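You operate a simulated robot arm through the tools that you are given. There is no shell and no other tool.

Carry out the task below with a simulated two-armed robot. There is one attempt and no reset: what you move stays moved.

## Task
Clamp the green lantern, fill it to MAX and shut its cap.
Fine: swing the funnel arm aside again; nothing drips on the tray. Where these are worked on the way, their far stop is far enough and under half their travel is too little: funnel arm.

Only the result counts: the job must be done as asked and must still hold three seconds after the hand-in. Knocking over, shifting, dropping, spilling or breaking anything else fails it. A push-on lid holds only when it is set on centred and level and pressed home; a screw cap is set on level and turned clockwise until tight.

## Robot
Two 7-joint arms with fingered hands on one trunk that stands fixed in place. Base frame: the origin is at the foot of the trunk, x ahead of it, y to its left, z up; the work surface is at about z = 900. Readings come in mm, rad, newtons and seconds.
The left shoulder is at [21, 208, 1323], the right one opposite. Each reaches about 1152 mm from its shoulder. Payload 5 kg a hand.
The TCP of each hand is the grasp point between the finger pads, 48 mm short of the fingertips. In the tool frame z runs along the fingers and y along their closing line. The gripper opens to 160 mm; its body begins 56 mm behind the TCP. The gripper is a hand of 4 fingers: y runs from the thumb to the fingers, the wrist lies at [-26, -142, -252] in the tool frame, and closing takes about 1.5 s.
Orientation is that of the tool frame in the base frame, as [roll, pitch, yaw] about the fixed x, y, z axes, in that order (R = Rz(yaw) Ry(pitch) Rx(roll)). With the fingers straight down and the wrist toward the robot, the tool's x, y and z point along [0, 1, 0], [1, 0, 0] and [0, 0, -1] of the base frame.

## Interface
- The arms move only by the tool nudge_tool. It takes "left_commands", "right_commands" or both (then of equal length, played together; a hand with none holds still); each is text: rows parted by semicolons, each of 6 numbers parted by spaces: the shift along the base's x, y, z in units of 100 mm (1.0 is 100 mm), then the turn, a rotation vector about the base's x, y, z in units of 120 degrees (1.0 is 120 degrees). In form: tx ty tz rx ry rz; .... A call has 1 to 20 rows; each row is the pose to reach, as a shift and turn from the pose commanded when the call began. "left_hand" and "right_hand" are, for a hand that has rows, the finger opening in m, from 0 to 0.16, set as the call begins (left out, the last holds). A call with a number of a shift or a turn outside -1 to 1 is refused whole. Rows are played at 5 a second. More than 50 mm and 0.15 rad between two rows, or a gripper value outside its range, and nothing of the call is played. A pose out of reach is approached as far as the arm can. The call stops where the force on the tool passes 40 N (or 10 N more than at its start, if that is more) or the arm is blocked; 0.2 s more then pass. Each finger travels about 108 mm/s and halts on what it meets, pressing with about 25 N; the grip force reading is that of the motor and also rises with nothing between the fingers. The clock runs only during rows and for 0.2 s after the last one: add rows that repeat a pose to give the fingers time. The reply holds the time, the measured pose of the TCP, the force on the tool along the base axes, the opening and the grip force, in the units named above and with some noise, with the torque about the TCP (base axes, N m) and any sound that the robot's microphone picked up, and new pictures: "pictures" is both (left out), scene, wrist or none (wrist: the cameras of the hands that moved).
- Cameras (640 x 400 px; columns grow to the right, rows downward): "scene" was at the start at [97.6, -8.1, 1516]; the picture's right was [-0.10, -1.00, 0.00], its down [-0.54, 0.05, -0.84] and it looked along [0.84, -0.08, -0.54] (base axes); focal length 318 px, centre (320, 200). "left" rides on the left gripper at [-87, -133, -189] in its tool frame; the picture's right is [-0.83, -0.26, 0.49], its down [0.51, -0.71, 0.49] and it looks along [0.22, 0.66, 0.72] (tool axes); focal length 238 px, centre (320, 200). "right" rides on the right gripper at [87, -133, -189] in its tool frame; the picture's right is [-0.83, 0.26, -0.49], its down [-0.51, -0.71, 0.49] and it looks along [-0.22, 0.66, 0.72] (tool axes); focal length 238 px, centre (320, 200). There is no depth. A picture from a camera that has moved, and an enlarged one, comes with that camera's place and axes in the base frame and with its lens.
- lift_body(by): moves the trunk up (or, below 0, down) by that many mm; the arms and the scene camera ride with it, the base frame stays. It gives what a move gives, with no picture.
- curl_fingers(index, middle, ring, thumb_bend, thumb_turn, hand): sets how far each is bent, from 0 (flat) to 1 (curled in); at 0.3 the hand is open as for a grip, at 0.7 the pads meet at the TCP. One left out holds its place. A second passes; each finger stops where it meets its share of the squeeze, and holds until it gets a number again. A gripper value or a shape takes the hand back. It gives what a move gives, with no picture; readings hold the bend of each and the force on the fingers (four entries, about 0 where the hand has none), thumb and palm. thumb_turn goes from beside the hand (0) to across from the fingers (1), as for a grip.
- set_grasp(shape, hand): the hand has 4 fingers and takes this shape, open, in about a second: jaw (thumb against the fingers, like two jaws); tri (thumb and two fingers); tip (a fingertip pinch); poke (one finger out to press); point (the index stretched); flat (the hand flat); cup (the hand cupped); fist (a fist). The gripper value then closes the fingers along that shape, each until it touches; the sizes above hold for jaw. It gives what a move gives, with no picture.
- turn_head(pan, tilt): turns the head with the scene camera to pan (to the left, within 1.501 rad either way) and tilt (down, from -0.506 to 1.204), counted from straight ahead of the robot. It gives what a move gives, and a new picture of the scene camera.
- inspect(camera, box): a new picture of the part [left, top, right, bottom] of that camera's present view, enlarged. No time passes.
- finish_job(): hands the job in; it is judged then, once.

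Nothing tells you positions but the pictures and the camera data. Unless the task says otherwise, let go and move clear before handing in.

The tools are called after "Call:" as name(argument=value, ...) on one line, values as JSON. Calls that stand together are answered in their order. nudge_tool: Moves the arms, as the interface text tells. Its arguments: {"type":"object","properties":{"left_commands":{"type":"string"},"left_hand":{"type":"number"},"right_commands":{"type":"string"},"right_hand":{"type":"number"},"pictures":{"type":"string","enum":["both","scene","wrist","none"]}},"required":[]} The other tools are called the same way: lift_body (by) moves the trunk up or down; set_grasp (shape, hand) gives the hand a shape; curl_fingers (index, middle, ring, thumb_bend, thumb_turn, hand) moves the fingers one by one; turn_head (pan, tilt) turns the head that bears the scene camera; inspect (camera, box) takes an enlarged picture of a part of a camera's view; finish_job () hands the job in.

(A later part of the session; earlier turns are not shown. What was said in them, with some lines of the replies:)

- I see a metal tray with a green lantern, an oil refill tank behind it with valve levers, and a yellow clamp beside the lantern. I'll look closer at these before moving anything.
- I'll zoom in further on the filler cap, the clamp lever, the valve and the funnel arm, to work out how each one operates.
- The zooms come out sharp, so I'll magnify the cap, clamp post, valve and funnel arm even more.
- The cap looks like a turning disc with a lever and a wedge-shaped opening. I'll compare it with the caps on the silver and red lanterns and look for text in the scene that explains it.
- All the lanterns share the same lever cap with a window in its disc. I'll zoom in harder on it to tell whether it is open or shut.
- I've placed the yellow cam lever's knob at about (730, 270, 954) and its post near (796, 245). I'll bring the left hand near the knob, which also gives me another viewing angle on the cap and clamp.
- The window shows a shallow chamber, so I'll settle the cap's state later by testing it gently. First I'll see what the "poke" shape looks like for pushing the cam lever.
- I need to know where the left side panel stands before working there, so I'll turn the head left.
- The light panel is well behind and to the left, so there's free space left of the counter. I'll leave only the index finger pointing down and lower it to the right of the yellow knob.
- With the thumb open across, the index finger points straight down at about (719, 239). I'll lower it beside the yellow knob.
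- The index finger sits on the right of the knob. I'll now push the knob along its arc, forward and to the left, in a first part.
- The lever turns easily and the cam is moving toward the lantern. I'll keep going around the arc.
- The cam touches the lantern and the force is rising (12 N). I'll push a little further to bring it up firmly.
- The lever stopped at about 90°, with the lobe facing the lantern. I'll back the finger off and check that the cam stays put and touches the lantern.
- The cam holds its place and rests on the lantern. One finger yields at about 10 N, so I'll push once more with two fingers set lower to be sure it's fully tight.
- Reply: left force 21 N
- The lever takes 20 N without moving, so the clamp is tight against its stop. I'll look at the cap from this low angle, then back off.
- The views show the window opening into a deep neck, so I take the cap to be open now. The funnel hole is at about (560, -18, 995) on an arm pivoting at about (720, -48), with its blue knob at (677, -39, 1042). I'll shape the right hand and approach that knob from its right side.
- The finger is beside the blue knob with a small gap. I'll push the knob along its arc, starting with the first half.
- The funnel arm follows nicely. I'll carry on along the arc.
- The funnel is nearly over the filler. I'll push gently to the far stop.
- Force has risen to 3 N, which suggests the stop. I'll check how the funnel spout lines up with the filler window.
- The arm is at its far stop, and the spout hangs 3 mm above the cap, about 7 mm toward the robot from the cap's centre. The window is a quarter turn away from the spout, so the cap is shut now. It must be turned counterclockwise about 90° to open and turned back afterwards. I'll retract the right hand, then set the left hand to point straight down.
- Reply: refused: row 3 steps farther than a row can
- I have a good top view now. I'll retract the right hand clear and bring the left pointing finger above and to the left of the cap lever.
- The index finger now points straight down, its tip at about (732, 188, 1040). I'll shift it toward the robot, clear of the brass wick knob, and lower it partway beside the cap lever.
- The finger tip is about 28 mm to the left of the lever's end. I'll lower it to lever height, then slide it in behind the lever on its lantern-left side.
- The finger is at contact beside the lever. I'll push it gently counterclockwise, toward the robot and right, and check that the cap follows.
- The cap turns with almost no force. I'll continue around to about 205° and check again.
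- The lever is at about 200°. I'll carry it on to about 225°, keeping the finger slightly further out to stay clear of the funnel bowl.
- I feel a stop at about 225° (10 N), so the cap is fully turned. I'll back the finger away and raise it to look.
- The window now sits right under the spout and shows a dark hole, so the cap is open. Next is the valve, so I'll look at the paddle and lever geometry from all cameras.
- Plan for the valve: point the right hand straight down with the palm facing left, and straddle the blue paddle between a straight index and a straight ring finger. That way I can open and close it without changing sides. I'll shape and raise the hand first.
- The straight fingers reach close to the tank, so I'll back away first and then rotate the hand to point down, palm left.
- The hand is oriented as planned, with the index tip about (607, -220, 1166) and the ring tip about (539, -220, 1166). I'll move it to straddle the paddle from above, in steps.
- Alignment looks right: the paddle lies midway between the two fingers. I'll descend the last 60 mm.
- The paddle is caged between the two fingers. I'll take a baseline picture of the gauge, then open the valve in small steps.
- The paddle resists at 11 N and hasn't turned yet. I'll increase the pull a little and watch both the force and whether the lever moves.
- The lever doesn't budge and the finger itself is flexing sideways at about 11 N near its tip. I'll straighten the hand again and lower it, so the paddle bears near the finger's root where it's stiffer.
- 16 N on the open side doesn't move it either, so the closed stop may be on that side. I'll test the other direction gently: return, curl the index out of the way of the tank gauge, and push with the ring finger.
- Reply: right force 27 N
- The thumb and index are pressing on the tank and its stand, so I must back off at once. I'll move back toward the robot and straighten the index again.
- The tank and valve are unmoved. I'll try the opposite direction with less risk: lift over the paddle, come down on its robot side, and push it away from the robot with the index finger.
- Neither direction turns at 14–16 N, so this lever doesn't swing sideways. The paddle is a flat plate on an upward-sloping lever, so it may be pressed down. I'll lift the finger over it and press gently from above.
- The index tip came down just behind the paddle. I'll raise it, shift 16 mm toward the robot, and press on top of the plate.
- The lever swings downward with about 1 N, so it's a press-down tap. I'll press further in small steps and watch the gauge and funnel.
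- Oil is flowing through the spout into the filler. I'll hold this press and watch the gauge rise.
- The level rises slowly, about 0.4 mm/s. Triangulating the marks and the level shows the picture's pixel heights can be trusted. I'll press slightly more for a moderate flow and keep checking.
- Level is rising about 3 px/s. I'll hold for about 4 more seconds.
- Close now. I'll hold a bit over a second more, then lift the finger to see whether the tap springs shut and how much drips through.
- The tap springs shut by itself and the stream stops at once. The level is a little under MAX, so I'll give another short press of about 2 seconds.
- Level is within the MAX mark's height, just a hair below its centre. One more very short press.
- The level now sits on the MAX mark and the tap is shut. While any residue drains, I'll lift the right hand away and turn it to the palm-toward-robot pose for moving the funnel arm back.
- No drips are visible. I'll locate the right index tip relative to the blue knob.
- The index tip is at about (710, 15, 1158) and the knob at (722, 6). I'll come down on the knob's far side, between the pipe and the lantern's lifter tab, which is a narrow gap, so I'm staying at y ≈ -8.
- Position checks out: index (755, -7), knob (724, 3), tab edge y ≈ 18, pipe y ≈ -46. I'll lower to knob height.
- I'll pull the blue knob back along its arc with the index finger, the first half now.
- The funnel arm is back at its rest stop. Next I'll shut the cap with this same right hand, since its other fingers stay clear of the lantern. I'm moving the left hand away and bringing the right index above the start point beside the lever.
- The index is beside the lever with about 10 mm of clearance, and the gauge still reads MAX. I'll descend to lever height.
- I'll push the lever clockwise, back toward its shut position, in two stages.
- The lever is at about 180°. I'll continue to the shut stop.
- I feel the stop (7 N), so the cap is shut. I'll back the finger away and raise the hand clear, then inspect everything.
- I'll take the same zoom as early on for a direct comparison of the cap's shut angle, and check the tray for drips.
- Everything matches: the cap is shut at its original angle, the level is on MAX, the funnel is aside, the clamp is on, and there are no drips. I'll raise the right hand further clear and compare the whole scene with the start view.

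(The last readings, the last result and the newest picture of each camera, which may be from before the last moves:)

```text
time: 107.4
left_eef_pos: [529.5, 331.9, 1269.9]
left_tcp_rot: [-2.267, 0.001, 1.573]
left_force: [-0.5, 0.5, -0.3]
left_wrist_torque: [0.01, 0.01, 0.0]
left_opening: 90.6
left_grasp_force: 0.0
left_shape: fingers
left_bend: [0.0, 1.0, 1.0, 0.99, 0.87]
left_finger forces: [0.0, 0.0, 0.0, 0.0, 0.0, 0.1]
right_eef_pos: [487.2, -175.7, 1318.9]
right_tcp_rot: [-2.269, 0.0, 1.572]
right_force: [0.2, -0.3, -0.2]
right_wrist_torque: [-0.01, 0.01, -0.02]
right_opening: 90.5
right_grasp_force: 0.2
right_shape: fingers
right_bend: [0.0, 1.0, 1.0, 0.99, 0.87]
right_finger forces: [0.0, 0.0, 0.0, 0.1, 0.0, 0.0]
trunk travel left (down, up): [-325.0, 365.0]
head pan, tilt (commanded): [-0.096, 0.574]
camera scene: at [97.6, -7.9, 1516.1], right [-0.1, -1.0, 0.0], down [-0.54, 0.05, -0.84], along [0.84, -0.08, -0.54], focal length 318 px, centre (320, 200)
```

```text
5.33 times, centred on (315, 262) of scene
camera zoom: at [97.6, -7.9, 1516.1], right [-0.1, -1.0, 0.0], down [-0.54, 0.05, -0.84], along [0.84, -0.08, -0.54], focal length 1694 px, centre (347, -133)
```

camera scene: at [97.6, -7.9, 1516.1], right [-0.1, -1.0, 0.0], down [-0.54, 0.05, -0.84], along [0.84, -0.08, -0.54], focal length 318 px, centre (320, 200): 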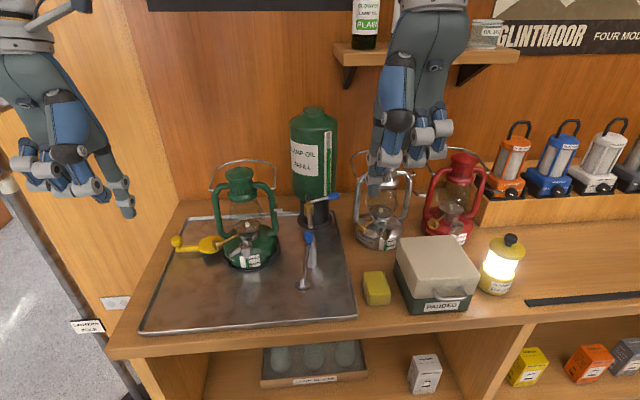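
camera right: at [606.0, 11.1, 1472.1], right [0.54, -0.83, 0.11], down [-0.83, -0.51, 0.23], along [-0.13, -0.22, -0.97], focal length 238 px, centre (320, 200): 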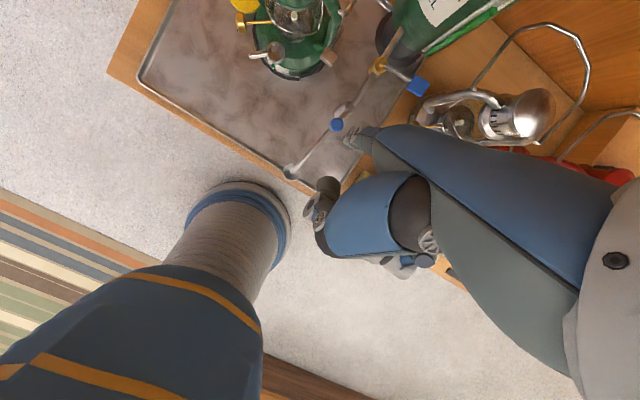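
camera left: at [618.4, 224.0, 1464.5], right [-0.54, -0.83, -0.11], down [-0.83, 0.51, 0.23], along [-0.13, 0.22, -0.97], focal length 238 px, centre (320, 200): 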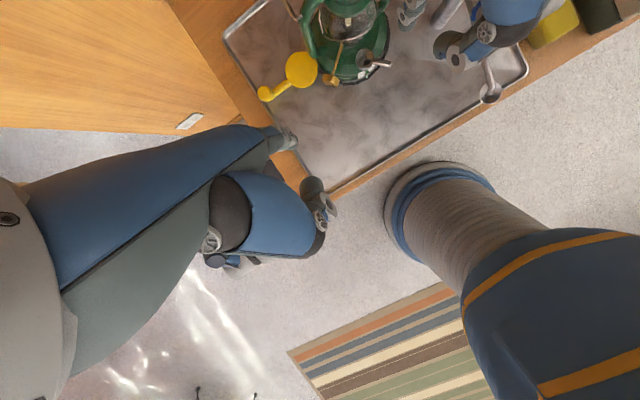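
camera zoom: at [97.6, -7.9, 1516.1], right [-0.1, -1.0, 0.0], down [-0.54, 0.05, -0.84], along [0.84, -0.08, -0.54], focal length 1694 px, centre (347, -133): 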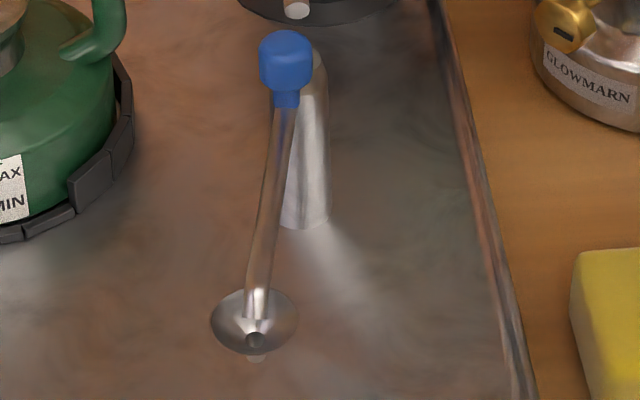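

Call:
inspect(camera="scene", box=[230, 235, 262, 260])

Call:
inspect(camera="scene", box=[170, 220, 260, 280])

```text
16.00 times, centred on (246, 248) of scene
camera zoom: at [97.6, -7.9, 1516.1], right [-0.1, -1.0, 0.0], down [-0.54, 0.05, -0.84], along [0.84, -0.08, -0.54], focal length 5081 px, centre (1504, -560)
```

zoom: 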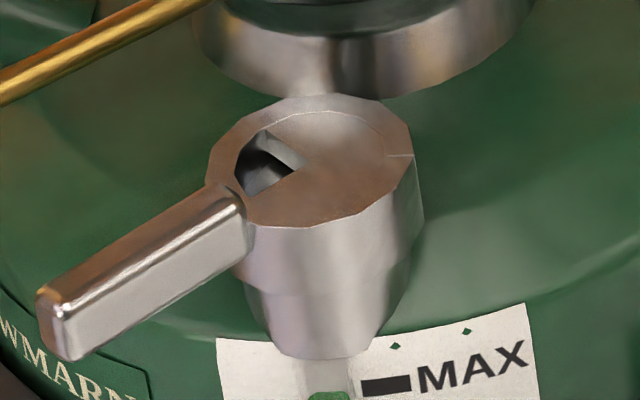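

```text
6.67 times, centred on (215, 250) of scene
camera zoom: at [97.6, -7.9, 1516.1], right [-0.1, -1.0, 0.0], down [-0.54, 0.05, -0.84], along [0.84, -0.08, -0.54], focal length 2117 px, centre (1020, -133)
```

zoom: 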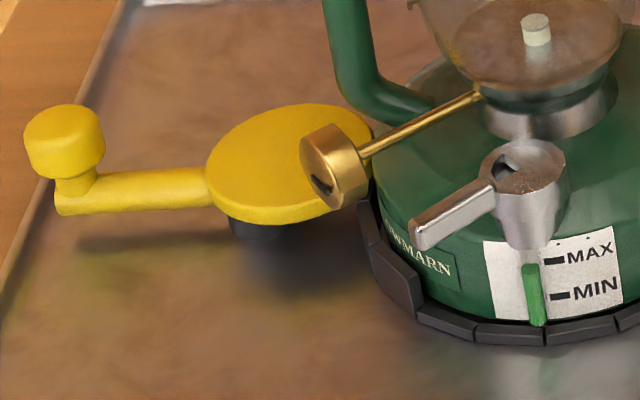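

I want to judge the liquid surface more carefully, since the gauge column's top face has some depth in this view.

Call:
inspect(camera="scene", box=[244, 250, 260, 270])

Call:
inspect(camera="right", box=[100, 0, 300, 120])

```text
16.00 times, centred on (252, 260) of scene
camera zoom: at [97.6, -7.9, 1516.1], right [-0.1, -1.0, 0.0], down [-0.54, 0.05, -0.84], along [0.84, -0.08, -0.54], focal length 5081 px, centre (1408, -760)
```

zoom: 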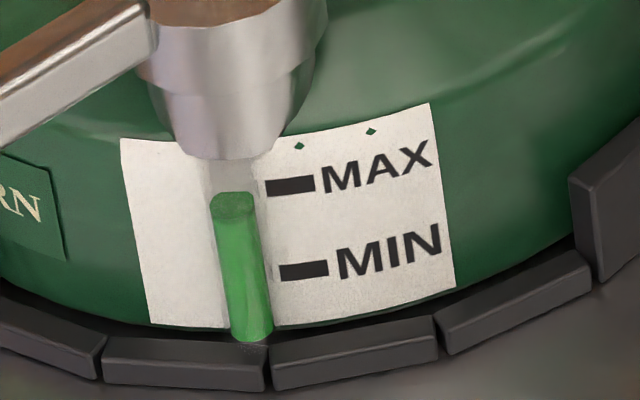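

```text
3.20 times, centred on (200, 60) of right
camera zoom: at [547.5, -89.2, 1541.4], right [0.54, -0.83, 0.11], down [-0.83, -0.51, 0.23], along [-0.13, -0.22, -0.97], focal length 763 px, centre (704, 648)
```

zoom: 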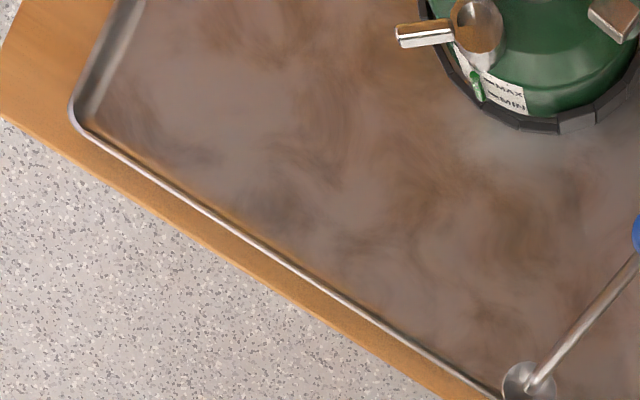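

The back of the liquid's top face meets the label exactly at the MAX mark's height, so the fill is right. The clamp is tight, the cap is shut, the funnel arm is aside, the tap is closed, the tray is clean, and both hands are clear. I'm handing in.

Call:
finish_job()

```text
The job is handed in.
```

I handed the job in; it hasn't told me whether it passed. From the last pictures, the green lantern is clamped, filled to MAX and its cap is shut.

- **Clamp:** the yellow cam lever is turned against the lantern and held at 20 N without moving further.
- **Fill:** the gauge reads at the MAX mark, to within roughly half a millimetre as far as I can judge from the camera. The tap is a press-down lever that sprang shut by itself.
- **Cap:** it was shut at the start, so I opened it a quarter turn to fill and turned it back until I felt the stop. Its angle matches the starting pictures.
- **Funnel arm:** it went to its far stop over the filler for the fill, then all the way back to its rest position.
- **Spills and other objects:** I saw no drips on the tray. The other objects are where they were in the starting view.

While working out how the tap moves, I pushed the lever sideways at about 16 N. One finger and the thumb also pressed the pipe and the tank at about 12 N. I backed off, and nothing had shifted in the pictures afterwards.
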